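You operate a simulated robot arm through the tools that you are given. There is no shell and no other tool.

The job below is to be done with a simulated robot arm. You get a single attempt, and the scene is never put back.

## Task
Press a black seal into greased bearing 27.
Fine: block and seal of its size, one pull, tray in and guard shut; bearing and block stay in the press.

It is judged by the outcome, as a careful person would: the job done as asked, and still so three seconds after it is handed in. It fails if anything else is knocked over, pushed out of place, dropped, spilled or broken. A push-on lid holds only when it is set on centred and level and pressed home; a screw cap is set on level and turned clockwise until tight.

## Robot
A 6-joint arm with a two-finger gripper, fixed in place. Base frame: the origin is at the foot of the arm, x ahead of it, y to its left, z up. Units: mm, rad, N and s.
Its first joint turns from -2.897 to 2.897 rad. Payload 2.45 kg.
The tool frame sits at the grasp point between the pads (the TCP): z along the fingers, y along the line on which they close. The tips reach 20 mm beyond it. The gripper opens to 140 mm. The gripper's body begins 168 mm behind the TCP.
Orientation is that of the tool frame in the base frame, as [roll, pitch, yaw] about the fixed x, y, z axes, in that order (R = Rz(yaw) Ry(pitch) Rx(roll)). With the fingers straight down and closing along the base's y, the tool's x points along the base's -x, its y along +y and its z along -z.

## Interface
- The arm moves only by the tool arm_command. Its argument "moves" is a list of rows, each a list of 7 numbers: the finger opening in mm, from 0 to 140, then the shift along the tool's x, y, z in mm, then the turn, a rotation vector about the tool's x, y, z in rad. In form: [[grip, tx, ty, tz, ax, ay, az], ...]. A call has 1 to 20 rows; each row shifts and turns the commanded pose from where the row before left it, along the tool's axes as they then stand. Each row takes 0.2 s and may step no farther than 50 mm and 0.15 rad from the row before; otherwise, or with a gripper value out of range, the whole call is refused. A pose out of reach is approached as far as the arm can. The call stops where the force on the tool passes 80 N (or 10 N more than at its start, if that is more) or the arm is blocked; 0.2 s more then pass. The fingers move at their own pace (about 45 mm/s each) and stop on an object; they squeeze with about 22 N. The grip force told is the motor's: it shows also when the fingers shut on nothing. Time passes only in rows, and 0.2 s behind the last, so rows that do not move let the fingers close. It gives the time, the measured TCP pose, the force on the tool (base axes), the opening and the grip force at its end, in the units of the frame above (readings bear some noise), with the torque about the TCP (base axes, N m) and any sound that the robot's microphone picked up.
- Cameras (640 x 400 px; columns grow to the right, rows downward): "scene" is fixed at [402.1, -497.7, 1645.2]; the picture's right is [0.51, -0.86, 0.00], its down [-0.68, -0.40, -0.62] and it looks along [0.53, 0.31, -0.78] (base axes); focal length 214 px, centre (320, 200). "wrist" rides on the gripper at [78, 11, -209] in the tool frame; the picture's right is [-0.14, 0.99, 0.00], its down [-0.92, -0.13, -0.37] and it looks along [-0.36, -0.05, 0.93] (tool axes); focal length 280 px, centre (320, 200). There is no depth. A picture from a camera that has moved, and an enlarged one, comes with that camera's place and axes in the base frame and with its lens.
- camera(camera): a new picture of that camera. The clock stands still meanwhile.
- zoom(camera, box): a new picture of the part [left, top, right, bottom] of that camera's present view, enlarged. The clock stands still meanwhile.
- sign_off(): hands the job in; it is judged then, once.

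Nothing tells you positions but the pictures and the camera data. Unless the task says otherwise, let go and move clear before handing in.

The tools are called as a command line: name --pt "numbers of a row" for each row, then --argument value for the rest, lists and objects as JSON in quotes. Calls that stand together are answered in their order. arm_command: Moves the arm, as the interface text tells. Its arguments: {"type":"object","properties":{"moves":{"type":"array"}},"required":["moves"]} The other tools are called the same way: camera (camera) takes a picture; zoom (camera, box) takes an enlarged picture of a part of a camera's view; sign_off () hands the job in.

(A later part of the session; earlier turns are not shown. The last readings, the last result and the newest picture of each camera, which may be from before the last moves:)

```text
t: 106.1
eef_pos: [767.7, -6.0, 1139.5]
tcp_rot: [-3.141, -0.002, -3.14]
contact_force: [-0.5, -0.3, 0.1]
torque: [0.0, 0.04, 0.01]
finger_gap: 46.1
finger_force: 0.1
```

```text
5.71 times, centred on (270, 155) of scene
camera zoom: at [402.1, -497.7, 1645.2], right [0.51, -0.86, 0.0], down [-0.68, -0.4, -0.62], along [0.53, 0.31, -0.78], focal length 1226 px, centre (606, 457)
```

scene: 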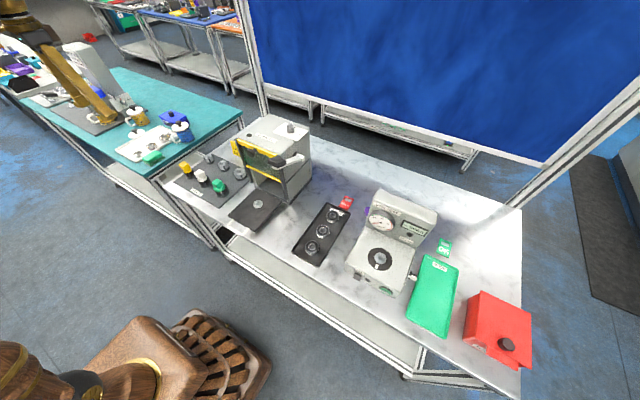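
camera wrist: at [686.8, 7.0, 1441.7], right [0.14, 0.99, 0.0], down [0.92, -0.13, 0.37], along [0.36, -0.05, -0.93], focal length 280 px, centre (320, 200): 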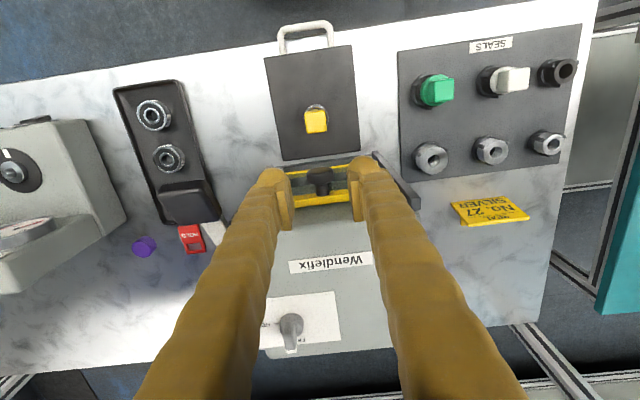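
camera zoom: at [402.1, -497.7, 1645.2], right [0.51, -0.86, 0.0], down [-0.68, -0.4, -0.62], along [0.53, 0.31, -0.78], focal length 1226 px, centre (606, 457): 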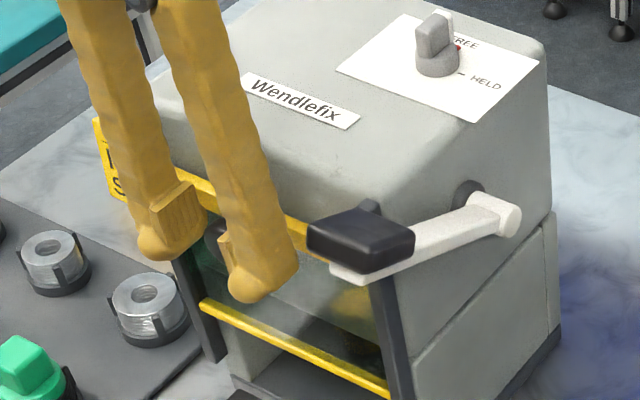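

The knob's cap is between the fingers. I'll close on it and raise the guard about 50 mm.

arm_command --pt "40 0 1 0 0 0 0" --pt "32 0 0 0 0 0 0" --pt "26 0 0 0 0 0 0" --pt "26 0 0 0 0 0 0"

```text
t: 107.1
eef_pos: [768.5, -4.8, 1140.7]
tcp_rot: [-3.14, -0.002, 3.141]
contact_force: [1.3, -9.3, -0.9]
torque: [-0.07, -0.02, -0.09]
finger_gap: 32.8
finger_force: 4.9
```

arm_command --pt "26 0 -0.8 0 0 0 0" --pt "26 0 0 0 0 0 0"

```text
t: 107.7
eef_pos: [769.7, -3.8, 1139.9]
tcp_rot: [3.141, -0.001, 3.142]
contact_force: [2.3, -7.2, -1.1]
torque: [-0.08, -0.04, -0.07]
finger_gap: 31.1
finger_force: 6.4
```

arm_command --pt "24 0 -0.6 0 0 0 0" --pt "24 0 0 -3 0 0 0" --pt "24 0 0 -5 0 0 0"

```text
t: 108.5
eef_pos: [767.5, -5.0, 1149.4]
tcp_rot: [-3.142, -0.004, 3.141]
contact_force: [-17.7, 6.6, -3.4]
torque: [0.07, 0.2, 0.13]
finger_gap: 30.0
finger_force: 45.3
```

zoom --camera "scene" --box '[240, 120, 300, 190]'

zoom --camera "wrist" --box '[260, 130, 380, 220]'

```text
5.71 times, centred on (270, 155) of scene
camera zoom: at [402.1, -497.7, 1645.2], right [0.51, -0.86, 0.0], down [-0.68, -0.4, -0.62], along [0.53, 0.31, -0.78], focal length 1226 px, centre (606, 457)
```

zoom: 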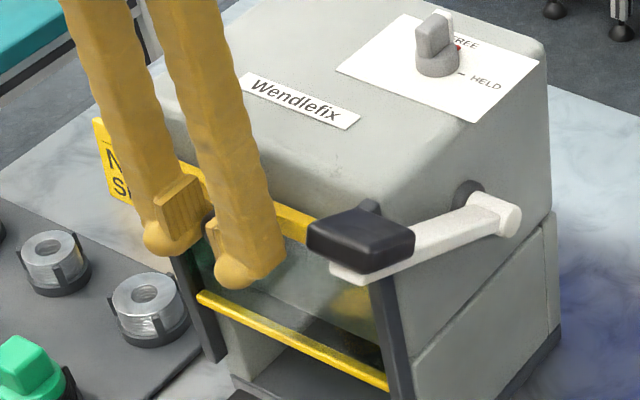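

```text
4.44 times, centred on (320, 175) of wrist
camera zoom: at [690.6, 5.1, 1358.7], right [0.14, 0.99, 0.0], down [0.92, -0.13, 0.36], along [0.36, -0.05, -0.93], focal length 1246 px, centre (320, 311)
```

zoom: 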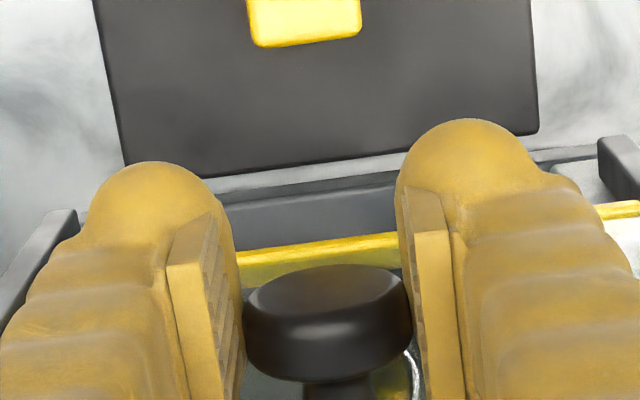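

The guard is following. I'll keep raising it in small steps.

arm_command --pt "27 0.5 0 -5 0 0 0" --pt "27 0.5 0 -6 0 0 0" --pt "27 0 0 -6 0 0 0"

```text
t: 109.3
eef_pos: [768.0, -5.4, 1165.3]
tcp_rot: [-3.142, -0.002, -3.141]
contact_force: [8.3, 3.0, -1.0]
torque: [0.04, -0.21, 0.04]
finger_gap: 29.9
finger_force: 44.9
```

arm_command --pt "27 0 0 -6 0 0 0" --pt "27 0 0 -6 0 0 0" --pt "27 0 0 -6 0 0 0"

zoom --camera "scene" --box '[240, 120, 300, 190]'

```text
t: 110.1
eef_pos: [768.1, -5.2, 1181.5]
tcp_rot: [3.141, -0.004, 3.141]
contact_force: [18.4, -4.1, -11.3]
torque: [-0.06, -0.3, -0.07]
finger_gap: 30.4
finger_force: 44.7
```

```text
5.71 times, centred on (270, 155) of scene
camera zoom: at [402.1, -497.7, 1645.2], right [0.51, -0.86, 0.0], down [-0.68, -0.4, -0.62], along [0.53, 0.31, -0.78], focal length 1226 px, centre (606, 457)
```

zoom: 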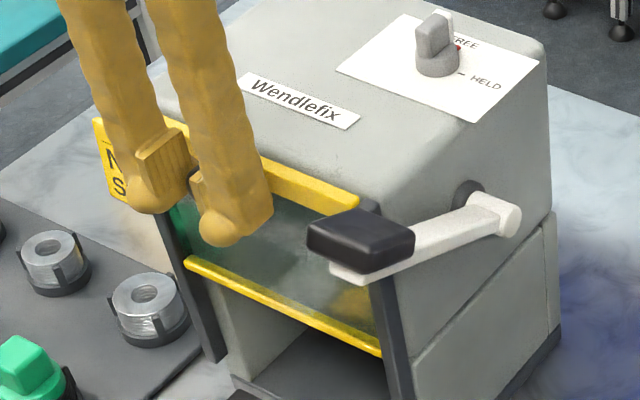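

The guard is fully up again, as at the start. I'll release the knob and back away in −x.

arm_command --pt "32 0 0 0 0 0 0" --pt "40 0 0 0 0 0 0" --pt "48 0 0 0 0 0 0" --pt "50 0 0 0 0 0 0"

zoom --camera "scene" --box '[240, 120, 300, 190]'

```text
t: 111.1
eef_pos: [767.5, -3.7, 1183.4]
tcp_rot: [-3.141, 0.0, 3.141]
contact_force: [0.2, -0.9, -0.1]
torque: [-0.02, -0.01, 0.06]
finger_gap: 50.0
finger_force: 0.1
```

```text
5.71 times, centred on (270, 155) of scene
camera zoom: at [402.1, -497.7, 1645.2], right [0.51, -0.86, 0.0], down [-0.68, -0.4, -0.62], along [0.53, 0.31, -0.78], focal length 1226 px, centre (606, 457)
```

zoom: 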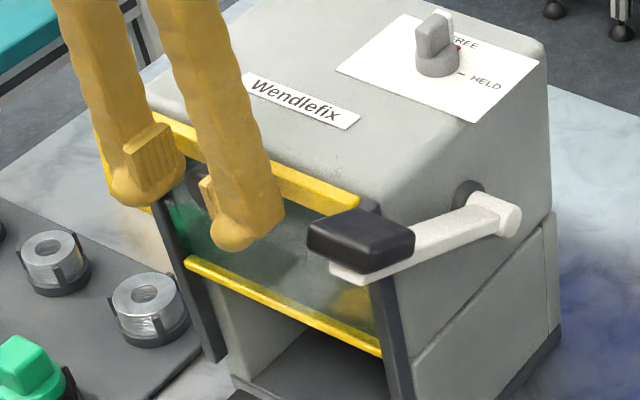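

The guard stays up. Next I'll go to the front of the tray handle to push the tray in, with a slight tool tilt so the gripper body stays away from the guard knob.

arm_command --pt "50 0 0 -45 0 0 0" --pt "40 30 0 -30 0 0 0" --pt "20 45 0 0 0 0 0" --pt "0 45 0 0 0 0 0" --pt "0 45 0 0 0 0 0" --pt "0 45 0 0 0 0 0" --pt "0 20 0 0 0 -0.06 0" --pt "0 0 0 0 0 -0.06 0" --pt "0 0 0 0 0 0 0"

camera --camera "wrist"

zoom --camera "scene" --box '[220, 150, 300, 230]'

```text
t: 113.1
eef_pos: [538.1, -5.2, 1259.3]
tcp_rot: [3.141, 0.117, -3.141]
contact_force: [-0.2, -0.4, -0.4]
torque: [0.04, -0.01, 0.04]
finger_gap: 0.0
finger_force: 21.9
```

```text
taken
camera wrist: at [435.0, 5.7, 1458.6], right [0.14, 0.99, 0.02], down [0.87, -0.13, 0.47], along [0.47, -0.05, -0.88], focal length 280 px, centre (320, 200)
```

wrist: 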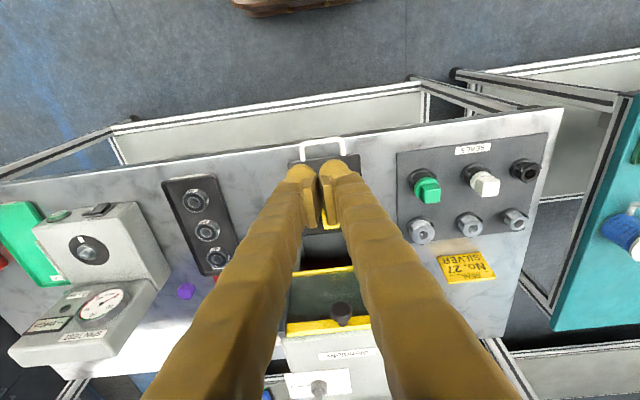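

```text
5.00 times, centred on (260, 190) of scene
camera zoom: at [402.1, -497.7, 1645.2], right [0.51, -0.86, 0.0], down [-0.68, -0.4, -0.62], along [0.53, 0.31, -0.78], focal length 1072 px, centre (620, 250)
```

zoom: 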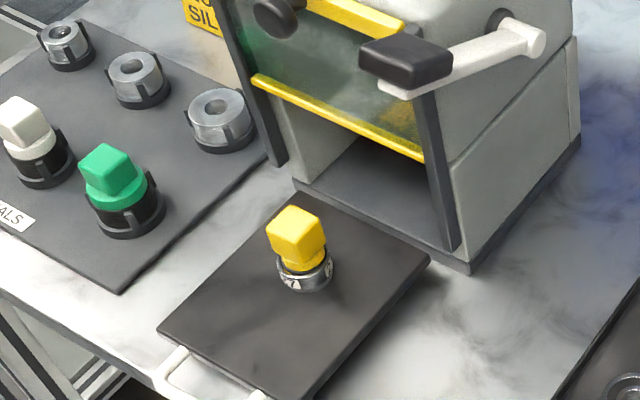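

zoom --camera "wrist" --box '[280, 125, 370, 190]'

zoom --camera "scene" --box '[225, 195, 275, 230]'

```text
6.15 times, centred on (325, 158) of wrist
camera zoom: at [435.0, 5.7, 1458.6], right [0.14, 0.99, 0.02], down [0.87, -0.13, 0.47], along [0.47, -0.05, -0.88], focal length 1726 px, centre (289, 462)
```

zoom: 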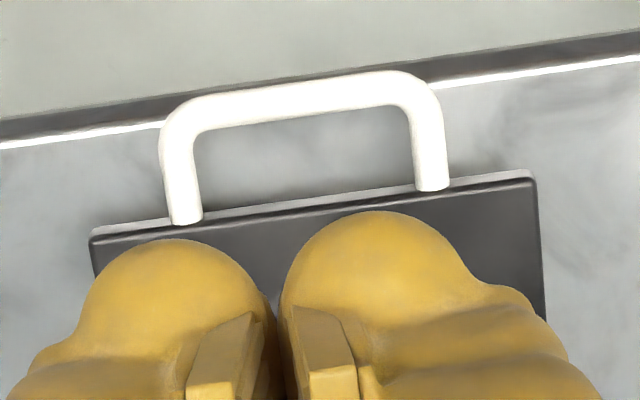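

```text
11.43 times, centred on (250, 212) of scene
camera zoom: at [402.1, -497.7, 1645.2], right [0.51, -0.86, 0.0], down [-0.68, -0.4, -0.62], along [0.53, 0.31, -0.78], focal length 2451 px, centre (1120, 57)
```

zoom: 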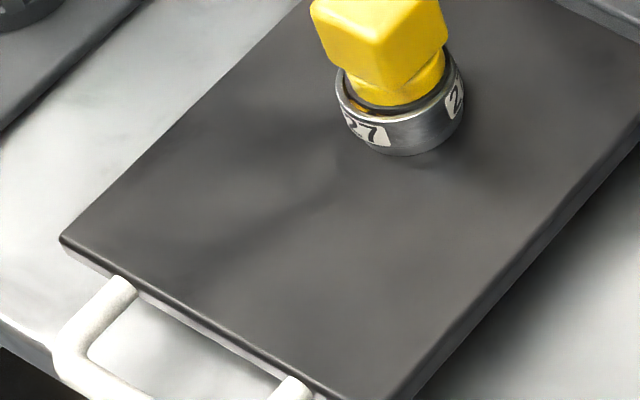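

arm_command --pt "0 5.3 0 44.7 0 0 0" --pt "0 5.3 0 44.7 0 0 0" --pt "0 5.3 0 44.7 0 0 0" --pt "0 5.3 0 44.7 0 0 0" --pt "0 5.3 0 44.7 0 0 0" --pt "0 5.3 0 44.7 0 0 0" --pt "0 3.5 0 30 0 0 0" --pt "0 0 0 0 0 0 0"

camera --camera "wrist"

zoom --camera "scene" --box '[205, 160, 295, 230]'

```text
t: 114.9
eef_pos: [537.6, -4.9, 957.9]
tcp_rot: [-3.141, 0.119, -3.14]
contact_force: [0.1, -1.6, 0.4]
torque: [0.05, -0.02, 0.01]
finger_gap: 0.1
finger_force: 22.1
```

```text
taken
camera wrist: at [435.3, 5.1, 1156.9], right [0.14, 0.99, 0.02], down [0.87, -0.13, 0.47], along [0.47, -0.05, -0.88], focal length 280 px, centre (320, 200)
```

wrist: 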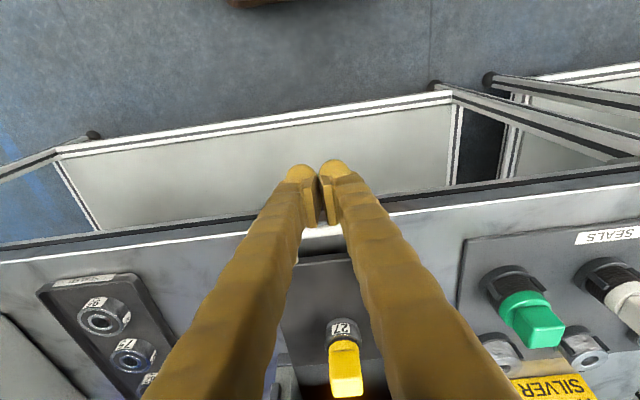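

```text
5.71 times, centred on (250, 195) of scene
camera zoom: at [402.1, -497.7, 1645.2], right [0.51, -0.86, 0.0], down [-0.68, -0.4, -0.62], along [0.53, 0.31, -0.78], focal length 1226 px, centre (720, 229)
```

zoom: 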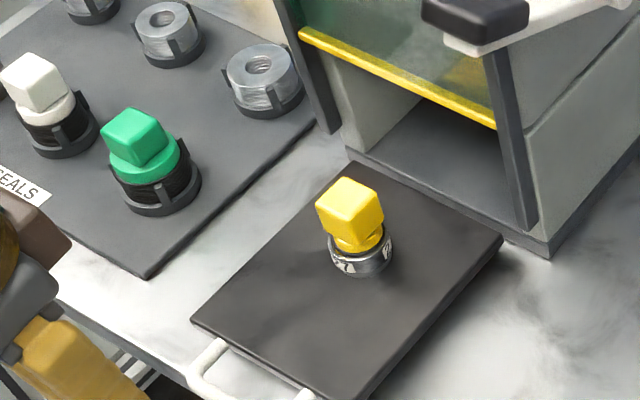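

I'm in front of the tray handle. I'll lower to handle height and approach it slowly.

arm_command --pt "0 2.2 0 18.9 0 0 0" --pt "0 -9.9 0 1.2 0 0 0" --pt "0 -9.9 0 1.2 0 0 0" --pt "0 -5 0 0.6 0 0 0" --pt "0 0 0 0 0 0 0"

zoom --camera "wrist" --box '[260, 140, 390, 250]'

zoom --camera "scene" --box '[205, 180, 275, 240]'

```text
t: 116.1
eef_pos: [563.3, -6.4, 938.8]
tcp_rot: [3.141, 0.117, 3.141]
contact_force: [0.2, 0.7, 0.5]
torque: [0.02, -0.04, -0.01]
finger_gap: 0.0
finger_force: 22.4
```

```text
3.64 times, centred on (325, 195) of wrist
camera zoom: at [461.0, 4.9, 1138.0], right [0.14, 0.99, 0.02], down [0.87, -0.13, 0.47], along [0.47, -0.05, -0.88], focal length 1020 px, centre (302, 218)
```

zoom: 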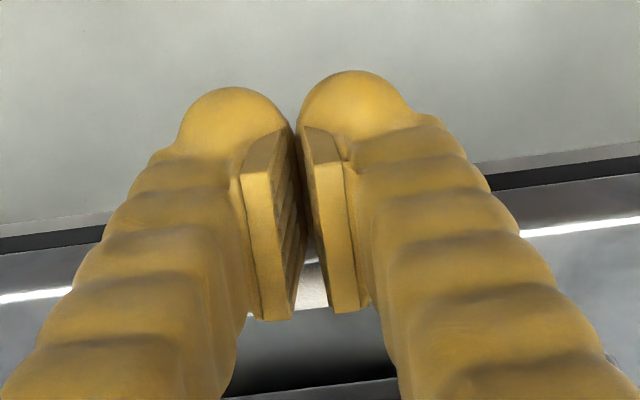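

```text
6.67 times, centred on (240, 210) of scene
camera zoom: at [402.1, -497.7, 1645.2], right [0.51, -0.86, 0.0], down [-0.68, -0.4, -0.62], along [0.53, 0.31, -0.78], focal length 1430 px, centre (853, 133)
```

zoom: 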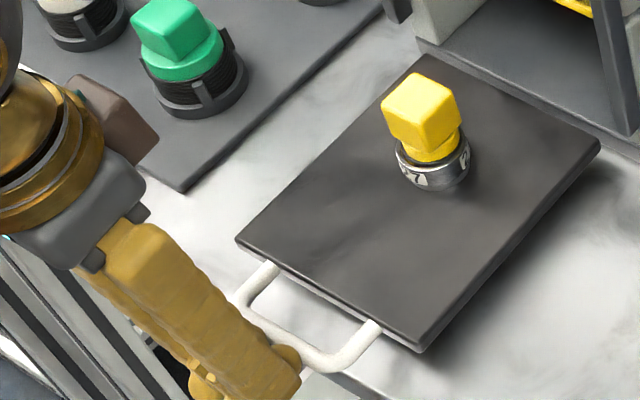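

arm_command --pt "0 -3 0 0.35 0 0 0" --pt "0 -3 0 0.35 0 0 0" --pt "0 -3 0 0.35 0 0 0"

zoom --camera "scene" --box '[205, 180, 275, 240]'

```text
t: 116.9
eef_pos: [572.9, -6.0, 938.2]
tcp_rot: [-3.141, 0.116, 3.141]
contact_force: [-0.9, 0.1, -1.0]
torque: [-0.03, 0.02, -0.03]
finger_gap: 0.0
finger_force: 21.7
```

```text
6.67 times, centred on (240, 210) of scene
camera zoom: at [402.1, -497.7, 1645.2], right [0.51, -0.86, 0.0], down [-0.68, -0.4, -0.62], along [0.53, 0.31, -0.78], focal length 1430 px, centre (853, 133)
```

zoom: 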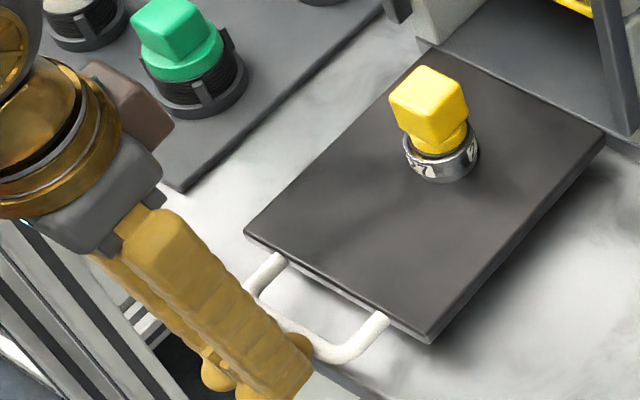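

The tray slides easily with little force and the block stays put. I'll continue at a gentle pace.

arm_command --pt "0 -4 0 0.47 0 0 0" --pt "0 -5 0 0.59 0 0 0" --pt "0 -6 0 0.7 0 0 0" --pt "0 -6 0 0.7 0 0 0" --pt "0 -6 0 0.7 0 0 0" --pt "0 -6 0 0.7 0 0 0" --pt "0 -6 0 0.7 0 0 0" --pt "0 -6 0 0.7 0 0 0"

zoom --camera "scene" --box '[215, 150, 305, 225]'

```text
t: 118.7
eef_pos: [617.3, -4.8, 941.2]
tcp_rot: [-3.141, 0.119, -3.141]
contact_force: [-1.1, -0.1, 1.1]
torque: [0.02, -0.02, -0.01]
finger_gap: 0.0
finger_force: 22.4
```

```text
5.33 times, centred on (260, 188) of scene
camera zoom: at [402.1, -497.7, 1645.2], right [0.51, -0.86, 0.0], down [-0.68, -0.4, -0.62], along [0.53, 0.31, -0.78], focal length 1144 px, centre (640, 267)
```

zoom: 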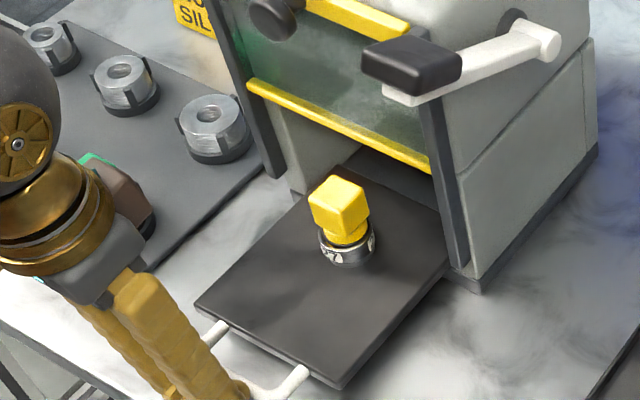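

arm_command --pt "0 -6 0 0.8 0 0 0" --pt "0 -6 0 0.8 0 0 0" --pt "0 -6 0 0.8 0 0 0" --pt "0 -6 0 0.8 0 0 0" --pt "0 -6 0 0.8 0 0 0" --pt "0 -6 0 0.8 0 0 0" --pt "0 -6 0 0.8 0 0 0" --pt "0 -6 0 0.8 0 0 0"

zoom --camera "scene" --box '[215, 150, 305, 225]'

```text
t: 120.5
eef_pos: [666.0, -4.7, 939.8]
tcp_rot: [3.141, 0.116, -3.141]
contact_force: [-1.0, 0.2, 0.6]
torque: [-0.01, 0.0, -0.02]
finger_gap: 0.0
finger_force: 22.3
```

```text
5.33 times, centred on (260, 188) of scene
camera zoom: at [402.1, -497.7, 1645.2], right [0.51, -0.86, 0.0], down [-0.68, -0.4, -0.62], along [0.53, 0.31, -0.78], focal length 1144 px, centre (640, 267)
```

zoom: 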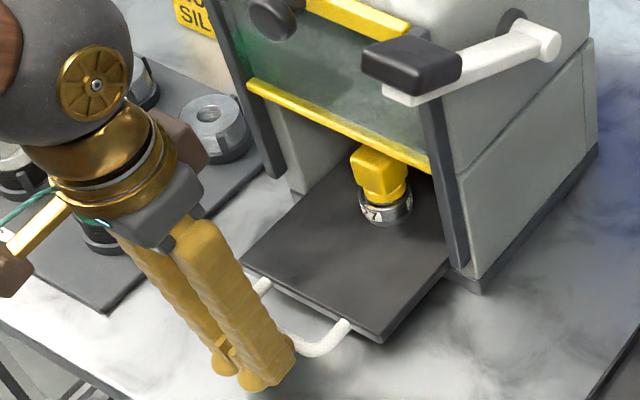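

arm_command --pt "0 -6 0 0.7 0 0 0" --pt "0 -6 0 0.7 0 0 0" --pt "0 -6 0 0.7 0 0 0" --pt "0 -6 0 0.7 0 0 0" --pt "0 -6 0 0.7 0 0 0" --pt "0 -6 0 0.7 0 0 0" --pt "0 -6 0 0.7 0 0 0"

zoom --camera "scene" --box '[215, 150, 305, 225]'

```text
t: 122.1
eef_pos: [708.7, -5.6, 939.2]
tcp_rot: [-3.141, 0.119, 3.141]
contact_force: [-0.9, -0.7, 0.1]
torque: [-0.03, 0.02, 0.01]
finger_gap: 0.0
finger_force: 21.7
```

```text
5.33 times, centred on (260, 188) of scene
camera zoom: at [402.1, -497.7, 1645.2], right [0.51, -0.86, 0.0], down [-0.68, -0.4, -0.62], along [0.53, 0.31, -0.78], focal length 1144 px, centre (640, 267)
```

zoom: 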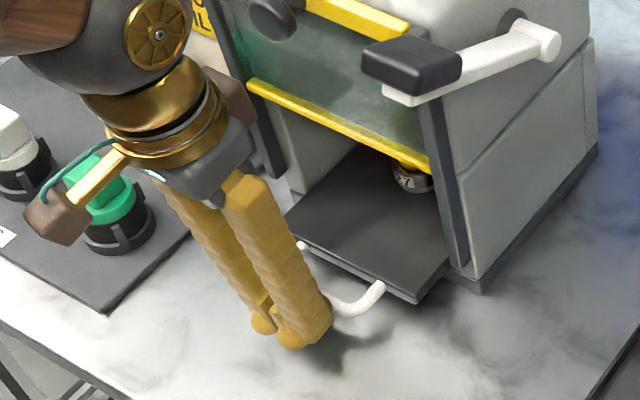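

arm_command --pt "0 -5 0 0.6 0 0 0" --pt "0 -5 0 0.6 0 0 0" --pt "0 -4 0 0.5 0 0 0"

zoom --camera "scene" --box '[235, 150, 305, 215]'

```text
t: 122.9
eef_pos: [722.4, -5.3, 939.1]
tcp_rot: [-3.141, 0.117, 3.14]
contact_force: [-0.2, 0.2, 0.1]
torque: [-0.02, -0.01, 0.0]
finger_gap: 0.0
finger_force: 21.9
```

```text
6.15 times, centred on (270, 182) of scene
camera zoom: at [402.1, -497.7, 1645.2], right [0.51, -0.86, 0.0], down [-0.68, -0.4, -0.62], along [0.53, 0.31, -0.78], focal length 1320 px, centre (628, 308)
```

zoom: 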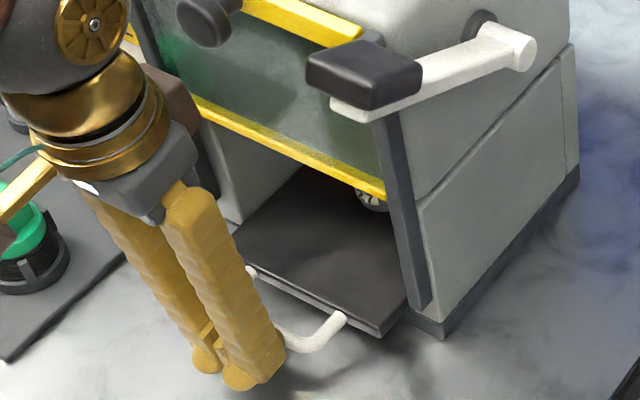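

arm_command --pt "0 -4 0 0.5 0 0 0" --pt "0 -4 0 0.5 0 0 0" --pt "0 -3 0 0.35 0 0 0"

zoom --camera "scene" --box '[235, 150, 305, 215]'

camera --camera "wrist"

```text
t: 123.7
eef_pos: [733.1, -5.5, 938.9]
tcp_rot: [3.14, 0.118, 3.14]
contact_force: [-1.2, 0.5, -0.1]
torque: [0.01, -0.01, 0.0]
finger_gap: 0.1
finger_force: 21.8
```

```text
6.15 times, centred on (270, 182) of scene
camera zoom: at [402.1, -497.7, 1645.2], right [0.51, -0.86, 0.0], down [-0.68, -0.4, -0.62], along [0.53, 0.31, -0.78], focal length 1320 px, centre (628, 308)
```

zoom: 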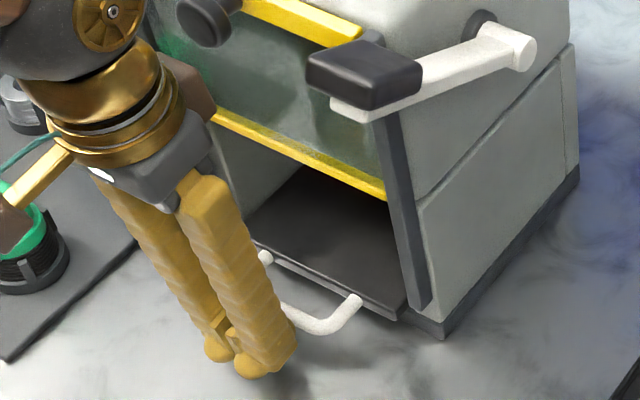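

```text
taken
camera wrist: at [630.4, 4.5, 1138.2], right [0.14, 0.99, 0.02], down [0.87, -0.13, 0.47], along [0.47, -0.05, -0.88], focal length 280 px, centre (320, 200)
```

wrist: 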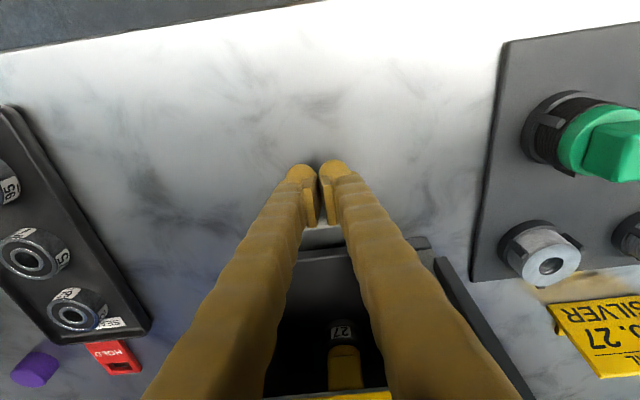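

The tray is nearly in. To keep the back of the gripper away from the guard knob for the last stretch, I'll lean the tool back a little more, then push on in small steps.

arm_command --pt "0 0 0 0 0 -0.1 0" --pt "0 0 0 0 0 -0.1 0" --pt "0 0 0 0 0 0 0"

zoom --camera "scene" --box '[235, 150, 305, 215]'

```text
t: 124.5
eef_pos: [733.1, -5.6, 938.0]
tcp_rot: [3.142, 0.318, -3.141]
contact_force: [0.7, 0.5, 0.2]
torque: [0.03, 0.01, -0.01]
finger_gap: 0.0
finger_force: 22.1
```

```text
6.15 times, centred on (270, 182) of scene
camera zoom: at [402.1, -497.7, 1645.2], right [0.51, -0.86, 0.0], down [-0.68, -0.4, -0.62], along [0.53, 0.31, -0.78], focal length 1320 px, centre (628, 308)
```

zoom: 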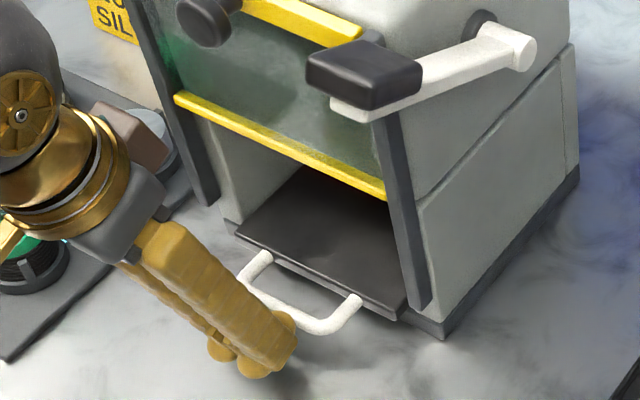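

arm_command --pt "0 -2.85 0 0.94 0 0 0" --pt "0 -2.85 0 0.94 0 0 0" --pt "0 -2.85 0 0.94 0 0 0"

zoom --camera "scene" --box '[235, 150, 305, 215]'

```text
t: 125.3
eef_pos: [740.2, -5.1, 938.8]
tcp_rot: [-3.141, 0.314, -3.141]
contact_force: [-64.1, -0.1, 32.1]
torque: [0.21, -0.14, 0.39]
finger_gap: 6.3
finger_force: 29.2
```

```text
6.15 times, centred on (270, 182) of scene
camera zoom: at [402.1, -497.7, 1645.2], right [0.51, -0.86, 0.0], down [-0.68, -0.4, -0.62], along [0.53, 0.31, -0.78], focal length 1320 px, centre (628, 308)
```

zoom: 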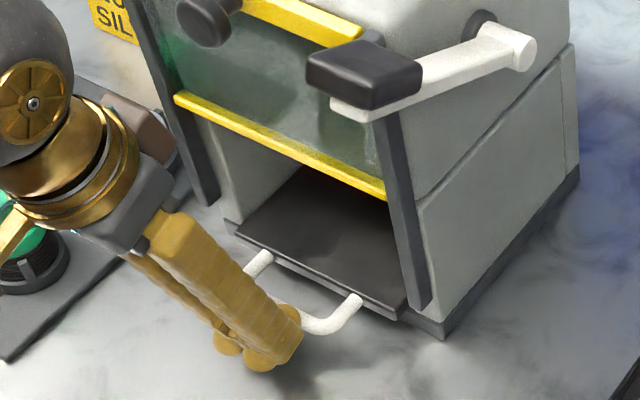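

The tray has reached its stop (force rose to 64 N and it no longer moves). I'll back off and look inside the press.

arm_command --pt "0 4 0 -1.3 0 0 0" --pt "0 8 0 -2.6 0 0 0" --pt "0 20 0 -6.6 0 0 0" --pt "0 40 0 -13 0 0 0" --pt "0 40 0 -13 0 0 0"

camera --camera "wrist"

zoom --camera "scene" --box '[235, 140, 305, 215]'

```text
t: 126.5
eef_pos: [624.4, -5.5, 939.3]
tcp_rot: [3.14, 0.318, 3.141]
contact_force: [-0.4, -0.2, 0.1]
torque: [-0.03, -0.02, 0.0]
finger_gap: 0.0
finger_force: 29.9
```

```text
taken
camera wrist: at [484.7, 5.9, 1114.1], right [0.13, 0.99, 0.04], down [0.76, -0.13, 0.64], along [0.64, -0.05, -0.77], focal length 280 px, centre (320, 200)
```

wrist: 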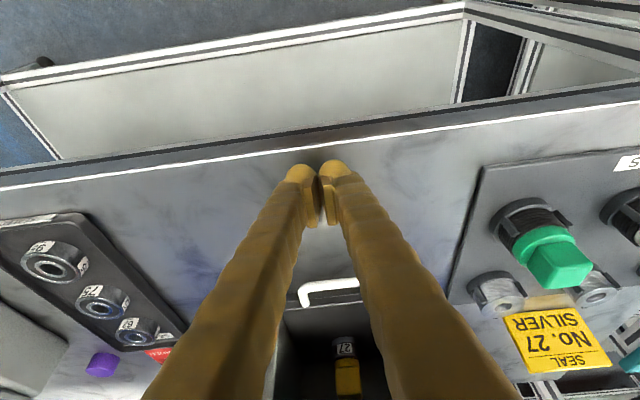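

```text
5.33 times, centred on (270, 178) of scene
camera zoom: at [402.1, -497.7, 1645.2], right [0.51, -0.86, 0.0], down [-0.68, -0.4, -0.62], along [0.53, 0.31, -0.78], focal length 1144 px, centre (587, 320)
```

zoom: 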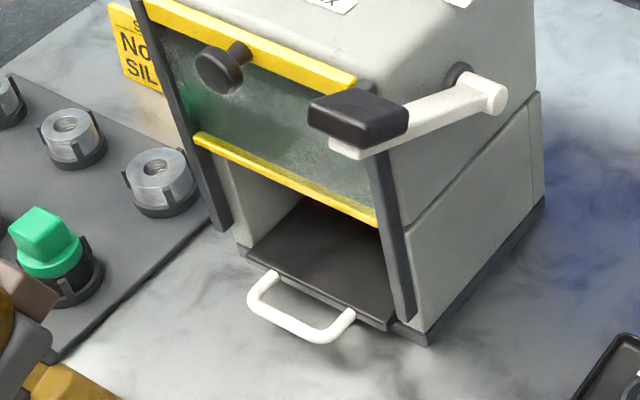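

zoom --camera "wrist" --box '[280, 290, 410, 400]'

```text
3.64 times, centred on (345, 345) of wrist
camera zoom: at [484.7, 5.9, 1114.1], right [0.13, 0.99, 0.04], down [0.76, -0.13, 0.64], along [0.64, -0.05, -0.77], focal length 1020 px, centre (229, -327)
```

zoom: 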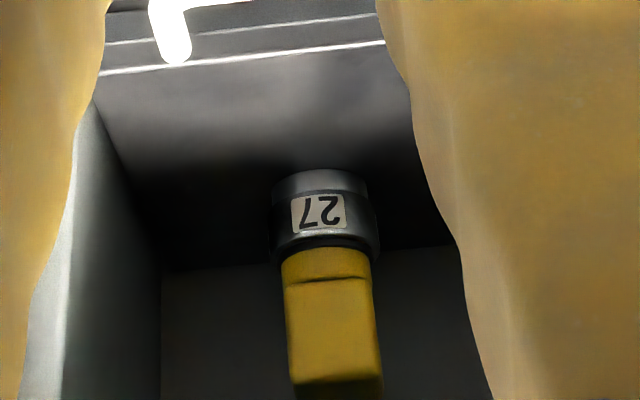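

Inside, bearing 27 and the block stand upright under the ram. Now I'll straighten the tool and go back to the guard knob to shut the guard.

arm_command --pt "0 -14.07 0 -42.75 0 0 0" --pt "0 -14.07 0 -42.75 0 0 0" --pt "0 -14.07 0 -42.75 0 0 0" --pt "0 -14.07 0 -42.75 0 0 0" --pt "20 -14.07 0 -42.75 0 0 0" --pt "30 -14.07 0 -42.75 0 0 0" --pt "46 -14.07 0 -42.75 0 0 0" --pt "46 0 0 0 0 0.106 0" --pt "46 0 0 0 0 0.106 0" --pt "46 0 0 0 0 0.106 0" --pt "46 0 0 0 0 0 0"

```text
t: 128.9
eef_pos: [624.7, -4.9, 1254.4]
tcp_rot: [-3.142, 0.0, 3.141]
contact_force: [0.3, -0.1, 0.5]
torque: [-0.01, 0.01, -0.02]
finger_gap: 46.1
finger_force: 0.1
```

arm_command --pt "46 -40 0 0 0 0 0" --pt "46 -45 0 0 0 0 0" --pt "46 -45 0 0 0 0 0" --pt "46 -13.5 -0.3 0 0 0 0" --pt "46 0 0 0 0 0 0"

zoom --camera "wrist" --box '[260, 120, 380, 210]'

```text
t: 130.1
eef_pos: [769.7, -6.5, 1255.9]
tcp_rot: [-3.141, -0.001, -3.141]
contact_force: [-0.5, -0.2, 0.3]
torque: [-0.02, 0.01, 0.0]
finger_gap: 45.9
finger_force: 0.0
```

```text
4.44 times, centred on (320, 165) of wrist
camera zoom: at [691.5, 4.2, 1465.3], right [0.14, 0.99, 0.0], down [0.92, -0.13, 0.37], along [0.36, -0.05, -0.93], focal length 1246 px, centre (320, 356)
```

zoom: 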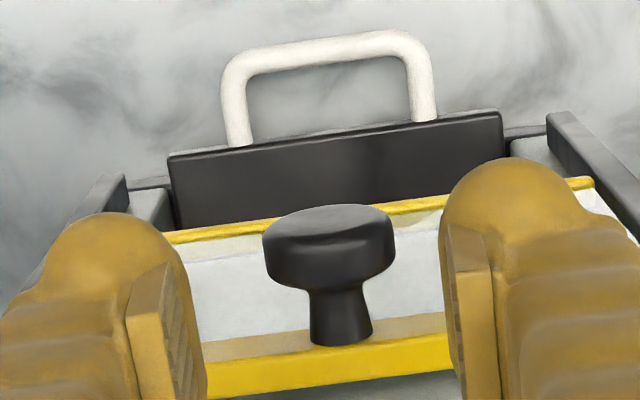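

arm_command --pt "46 -2 1.3 30 0 0 0" --pt "46 0 0 30 0 0 0" --pt "46 0 0 14 0 0 0" --pt "46 0 0 0 0 0 0"

zoom --camera "wrist" --box '[260, 130, 380, 220]'

```text
t: 131.1
eef_pos: [770.5, -5.7, 1180.9]
tcp_rot: [-3.141, 0.0, 3.141]
contact_force: [0.3, -0.7, 0.0]
torque: [0.01, -0.01, -0.01]
finger_gap: 46.2
finger_force: 0.2
```

```text
4.44 times, centred on (320, 175) of wrist
camera zoom: at [692.4, 5.5, 1390.0], right [0.14, 0.99, 0.0], down [0.92, -0.13, 0.37], along [0.37, -0.05, -0.93], focal length 1246 px, centre (320, 311)
```

zoom: 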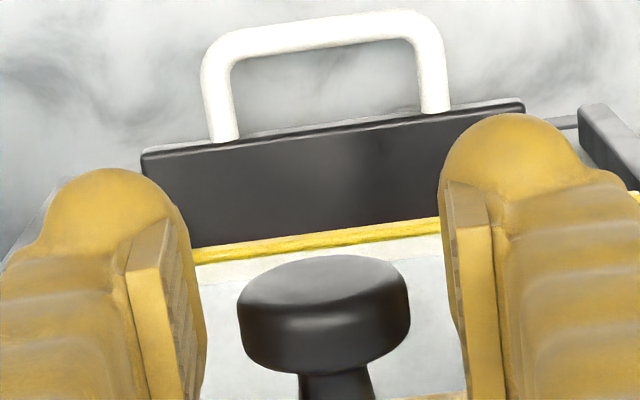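

arm_command --pt "40 0 0.5 0 0 0 0" --pt "32 0 0 0 0 0 0" --pt "27 0 0 0 0 0 0" --pt "27 0 0 0 0 0 0"

```text
t: 132.1
eef_pos: [771.5, -4.6, 1178.9]
tcp_rot: [3.141, -0.001, 3.141]
contact_force: [1.1, -8.3, -1.7]
torque: [-0.01, 0.01, -0.08]
finger_gap: 32.3
finger_force: 3.7
```

arm_command --pt "27 0 -0.8 0 0 0 0" --pt "27 0 -0.3 0 0 0 0" --pt "27 0 0 3 0 0 0" --pt "27 0 0 5 0 0 0"

```text
t: 133.1
eef_pos: [771.0, -6.1, 1172.6]
tcp_rot: [-3.142, -0.001, 3.141]
contact_force: [2.0, -3.6, 0.5]
torque: [-0.03, 0.02, -0.04]
finger_gap: 29.9
finger_force: 45.2
```

The knob is held and the guard moves down. I'll continue lowering it.

arm_command --pt "27 0 0 6 0 0 0" --pt "27 0 0 7 0 0 0" --pt "27 0 0 7 0 0 0" --pt "27 0 0 7 0 0 0" --pt "27 0 0 7 0 0 0" --pt "27 0 0 7 0 0 0"

zoom --camera "scene" --box '[235, 120, 315, 215]'

```text
t: 134.5
eef_pos: [770.8, -5.6, 1130.4]
tcp_rot: [3.141, 0.001, -3.142]
contact_force: [23.9, -2.2, 0.0]
torque: [-0.05, -0.15, -0.01]
finger_gap: 29.8
finger_force: 45.2
```

```text
4.21 times, centred on (275, 168) of scene
camera zoom: at [402.1, -497.7, 1645.2], right [0.51, -0.86, 0.0], down [-0.68, -0.4, -0.62], along [0.53, 0.31, -0.78], focal length 903 px, centre (510, 337)
```

zoom: 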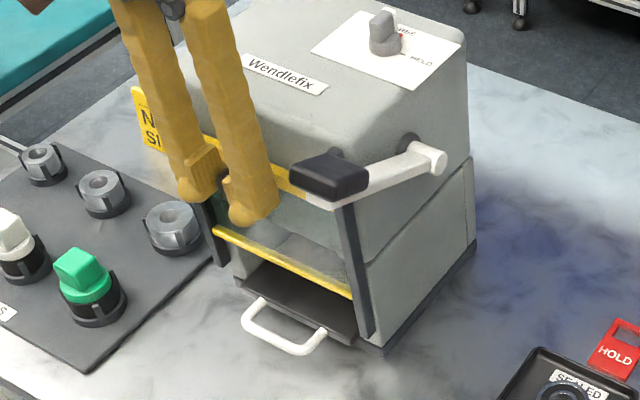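

arm_command --pt "27 -0.8 0 6 0 0 0" --pt "27 -0.4 0 7 0 0 0" --pt "27 0 0 7 0 0 0" --pt "27 0 0 7 0 0 0"

```text
t: 135.5
eef_pos: [771.8, -5.2, 1103.9]
tcp_rot: [-3.141, -0.002, 3.141]
contact_force: [-18.7, -3.9, -2.2]
torque: [0.01, 0.32, -0.07]
finger_gap: 30.0
finger_force: 44.7
```

arm_command --pt "27 0.6 0 6 0 0 0" --pt "27 0.2 0 6 0 0 0" --pt "27 0 0 6 0 0 0"

zoom --camera "scene" --box '[235, 120, 315, 215]'

```text
t: 136.3
eef_pos: [771.6, -6.1, 1085.2]
tcp_rot: [3.141, 0.001, 3.141]
contact_force: [-20.8, -3.3, -0.3]
torque: [-0.03, 0.27, -0.05]
finger_gap: 30.1
finger_force: 44.6
```

```text
4.21 times, centred on (275, 168) of scene
camera zoom: at [402.1, -497.7, 1645.2], right [0.51, -0.86, 0.0], down [-0.68, -0.4, -0.62], along [0.53, 0.31, -0.78], focal length 903 px, centre (510, 337)
```

zoom: 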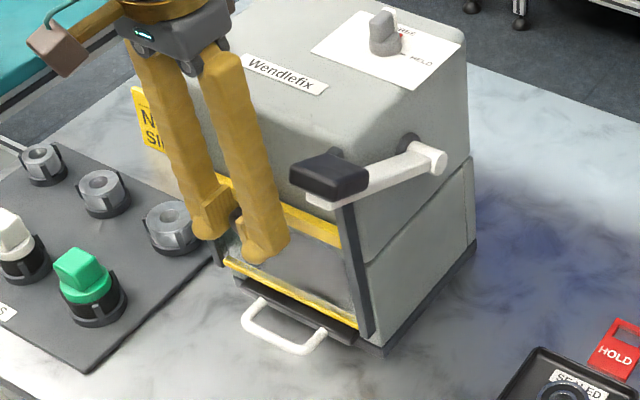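

arm_command --pt "27 0.8 0 5 0 0 0" --pt "27 0.4 0 5 0 0 0"

```text
t: 136.9
eef_pos: [772.1, -5.4, 1075.8]
tcp_rot: [-3.141, 0.001, -3.141]
contact_force: [14.7, -8.2, -0.4]
torque: [-0.06, -0.06, -0.07]
finger_gap: 29.6
finger_force: 44.8
```

arm_command --pt "27 0 0 4 0 0 0" --pt "27 0 0 4 0 0 0"

```text
t: 137.5
eef_pos: [771.0, -5.6, 1068.7]
tcp_rot: [3.141, 0.002, -3.141]
contact_force: [24.7, -15.1, -0.5]
torque: [-0.12, -0.19, -0.12]
finger_gap: 30.0
finger_force: 44.6
```

arm_command --pt "27 -0.8 -0.6 3 0 0 0" --pt "27 -0.3 -0.2 3 0 0 0"

zoom --camera "scene" --box '[245, 150, 305, 215]'

```text
t: 138.1
eef_pos: [770.9, -5.0, 1063.4]
tcp_rot: [3.14, -0.002, -3.141]
contact_force: [-3.6, -2.0, 26.2]
torque: [-0.01, -0.29, 0.0]
finger_gap: 28.6
finger_force: 45.2
```

```text
6.15 times, centred on (275, 182) of scene
camera zoom: at [402.1, -497.7, 1645.2], right [0.51, -0.86, 0.0], down [-0.68, -0.4, -0.62], along [0.53, 0.31, -0.78], focal length 1320 px, centre (597, 308)
```

zoom: 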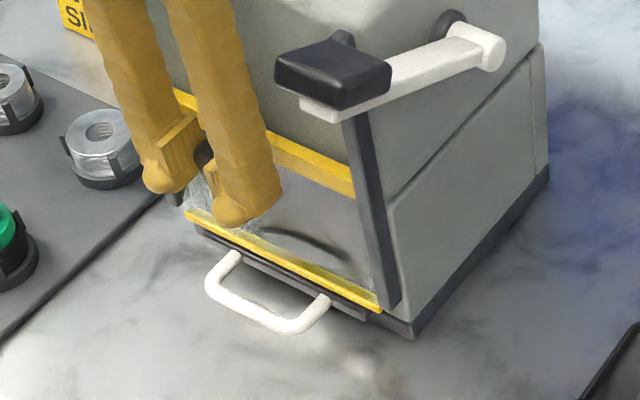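

The guard has reached the bottom (26 N resistance). I'll press 1 mm more to be sure, then release.

arm_command --pt "27 0 0 1 0 0 0"

```text
t: 138.5
eef_pos: [771.3, -5.1, 1060.8]
tcp_rot: [-3.141, -0.002, 3.141]
contact_force: [0.2, 1.0, 0.5]
torque: [-0.25, 0.02, 0.02]
finger_gap: 30.0
finger_force: 2.4
```

arm_command --pt "36 0 0 0 0 0 0" --pt "46 0 0 0 0 0 0" --pt "46 0 0 0 0 0 0"

zoom --camera "scene" --box '[245, 150, 305, 215]'

zoom --camera "wrist" --box '[240, 120, 400, 240]'

```text
t: 139.3
eef_pos: [771.1, -5.9, 1061.8]
tcp_rot: [3.141, -0.001, -3.142]
contact_force: [-0.9, -0.3, -0.5]
torque: [0.01, -0.01, -0.02]
finger_gap: 46.1
finger_force: 0.1
```

```text
6.15 times, centred on (275, 182) of scene
camera zoom: at [402.1, -497.7, 1645.2], right [0.51, -0.86, 0.0], down [-0.68, -0.4, -0.62], along [0.53, 0.31, -0.78], focal length 1320 px, centre (597, 308)
```

zoom: 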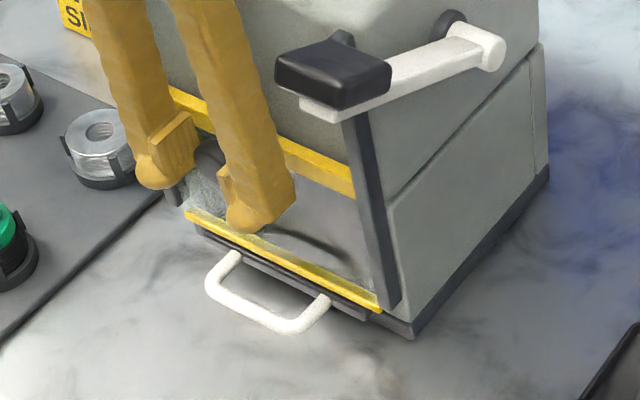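

```text
3.33 times, centred on (320, 180) of wrist
camera zoom: at [692.7, 4.3, 1270.8], right [0.14, 0.99, 0.0], down [0.92, -0.13, 0.37], along [0.36, -0.05, -0.93], focal length 935 px, centre (320, 267)
```

zoom: 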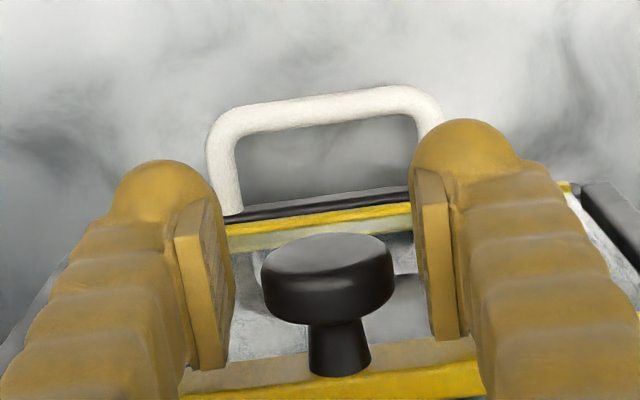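

The guard's lower strip is at the tray. To be certain it is fully shut, I'll press down on top of the knob with closed fingers.

arm_command --pt "46 0 0 -40 0 0 0" --pt "20 0 0 -20 0 0 0" --pt "0 0 0 0 0 0 0" --pt "0 0 0 0 0 0 0" --pt "0 0 0 10 0 0 0" --pt "0 0 0 6 0 0 0"

zoom --camera "wrist" --box '[240, 120, 400, 240]'

```text
t: 140.7
eef_pos: [770.7, -5.5, 1104.4]
tcp_rot: [3.142, -0.001, -3.141]
contact_force: [-0.3, 1.1, 0.2]
torque: [-0.02, 0.02, 0.01]
finger_gap: 0.0
finger_force: 21.8
```

```text
3.33 times, centred on (320, 180) of wrist
camera zoom: at [692.6, 4.0, 1314.7], right [0.14, 0.99, 0.0], down [0.92, -0.13, 0.37], along [0.37, -0.05, -0.93], focal length 935 px, centre (320, 267)
```

zoom: 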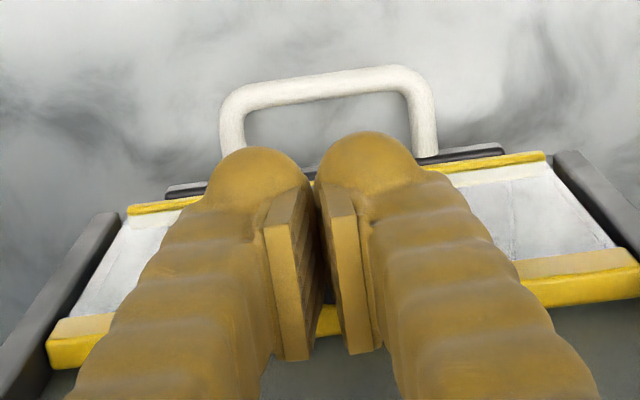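

arm_command --pt "0 0 0 3 0 0 0" --pt "0 0 0 2 0 0 0"

```text
t: 141.3
eef_pos: [770.9, -7.1, 1100.5]
tcp_rot: [3.141, 0.0, -3.141]
contact_force: [-0.6, 0.4, 0.4]
torque: [0.03, -0.01, 0.01]
finger_gap: 0.1
finger_force: 22.3
```

arm_command --pt "0 0 0 2 0 0 0" --pt "0 0 0 2 0 0 0"

```text
t: 141.9
eef_pos: [770.4, -6.1, 1096.5]
tcp_rot: [3.142, 0.001, 3.14]
contact_force: [-0.3, -0.2, 0.0]
torque: [-0.04, -0.02, 0.01]
finger_gap: 0.0
finger_force: 21.9
```

arm_command --pt "0 0 0 2 0 0 0" --pt "0 0 0 2 0 0 0"

```text
t: 142.5
eef_pos: [770.8, -7.1, 1094.5]
tcp_rot: [-3.141, 0.001, -3.141]
contact_force: [-7.4, 1.6, 37.6]
torque: [0.23, -0.25, 0.08]
finger_gap: 0.0
finger_force: 21.6
```

The guard is fully shut (rigid at 38 N). Now I'll rise and look at the lever from above.

arm_command --pt "0 0 0 -10 0 0 0" --pt "0 0 0 -45 0 0 0" --pt "0 10 0 -45 0 0 0" --pt "20 20 -10 -40 0 0 0" --pt "50 20 -40 -20 0 0 0" --pt "80 20 -40 -20 0 0 0" --pt "100 0 -40 -20 0 0 0" --pt "100 0 0 0 0 0 0"

camera --camera "wrist"

zoom --camera "wrist" --box '[240, 110, 400, 250]'

zoom --camera "scene" --box '[235, 110, 325, 200]'

```text
t: 144.3
eef_pos: [700.3, -136.0, 1291.7]
tcp_rot: [3.142, 0.001, -3.141]
contact_force: [-0.6, -0.2, 0.2]
torque: [0.01, -0.01, 0.01]
finger_gap: 100.0
finger_force: 0.6
```

```text
taken
camera wrist: at [621.9, -125.6, 1501.6], right [0.14, 0.99, 0.0], down [0.92, -0.13, 0.37], along [0.37, -0.05, -0.93], focal length 280 px, centre (320, 200)
```

wrist: 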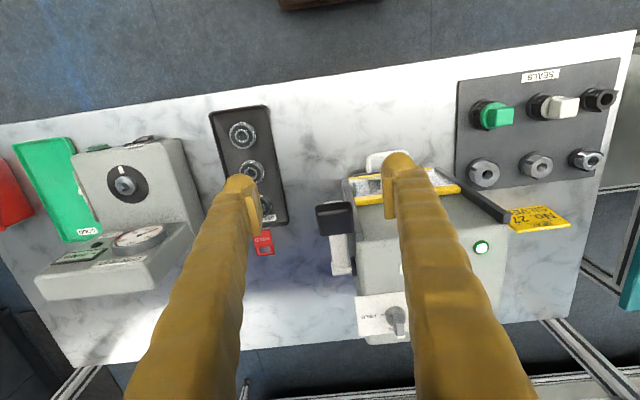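

```text
2.86 times, centred on (320, 180) of wrist
camera zoom: at [621.9, -125.6, 1501.6], right [0.14, 0.99, 0.0], down [0.92, -0.13, 0.37], along [0.37, -0.05, -0.93], focal length 801 px, centre (320, 257)
```

zoom: 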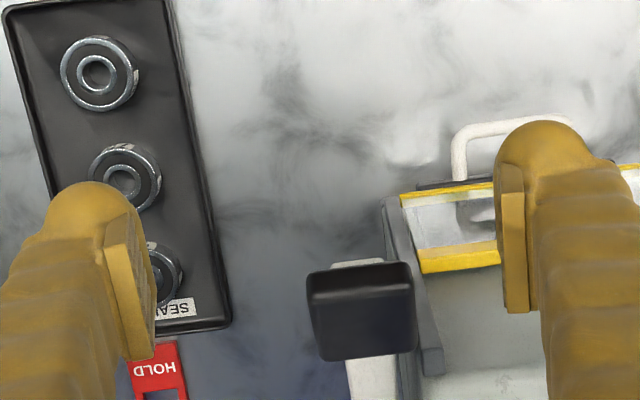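

```text
4.44 times, centred on (280, 155) of scene
camera zoom: at [402.1, -497.7, 1645.2], right [0.51, -0.86, 0.0], down [-0.68, -0.4, -0.62], along [0.53, 0.31, -0.78], focal length 953 px, centre (498, 400)
```

zoom: 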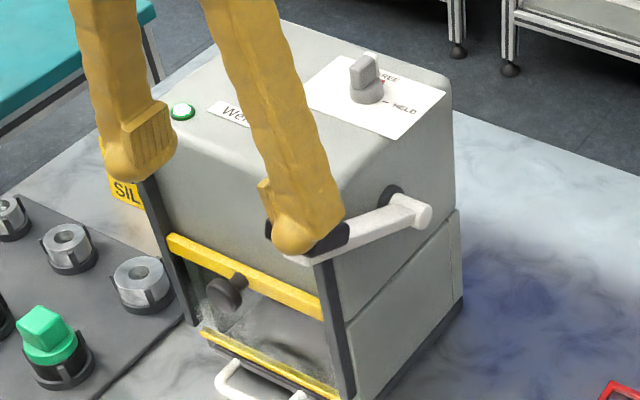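

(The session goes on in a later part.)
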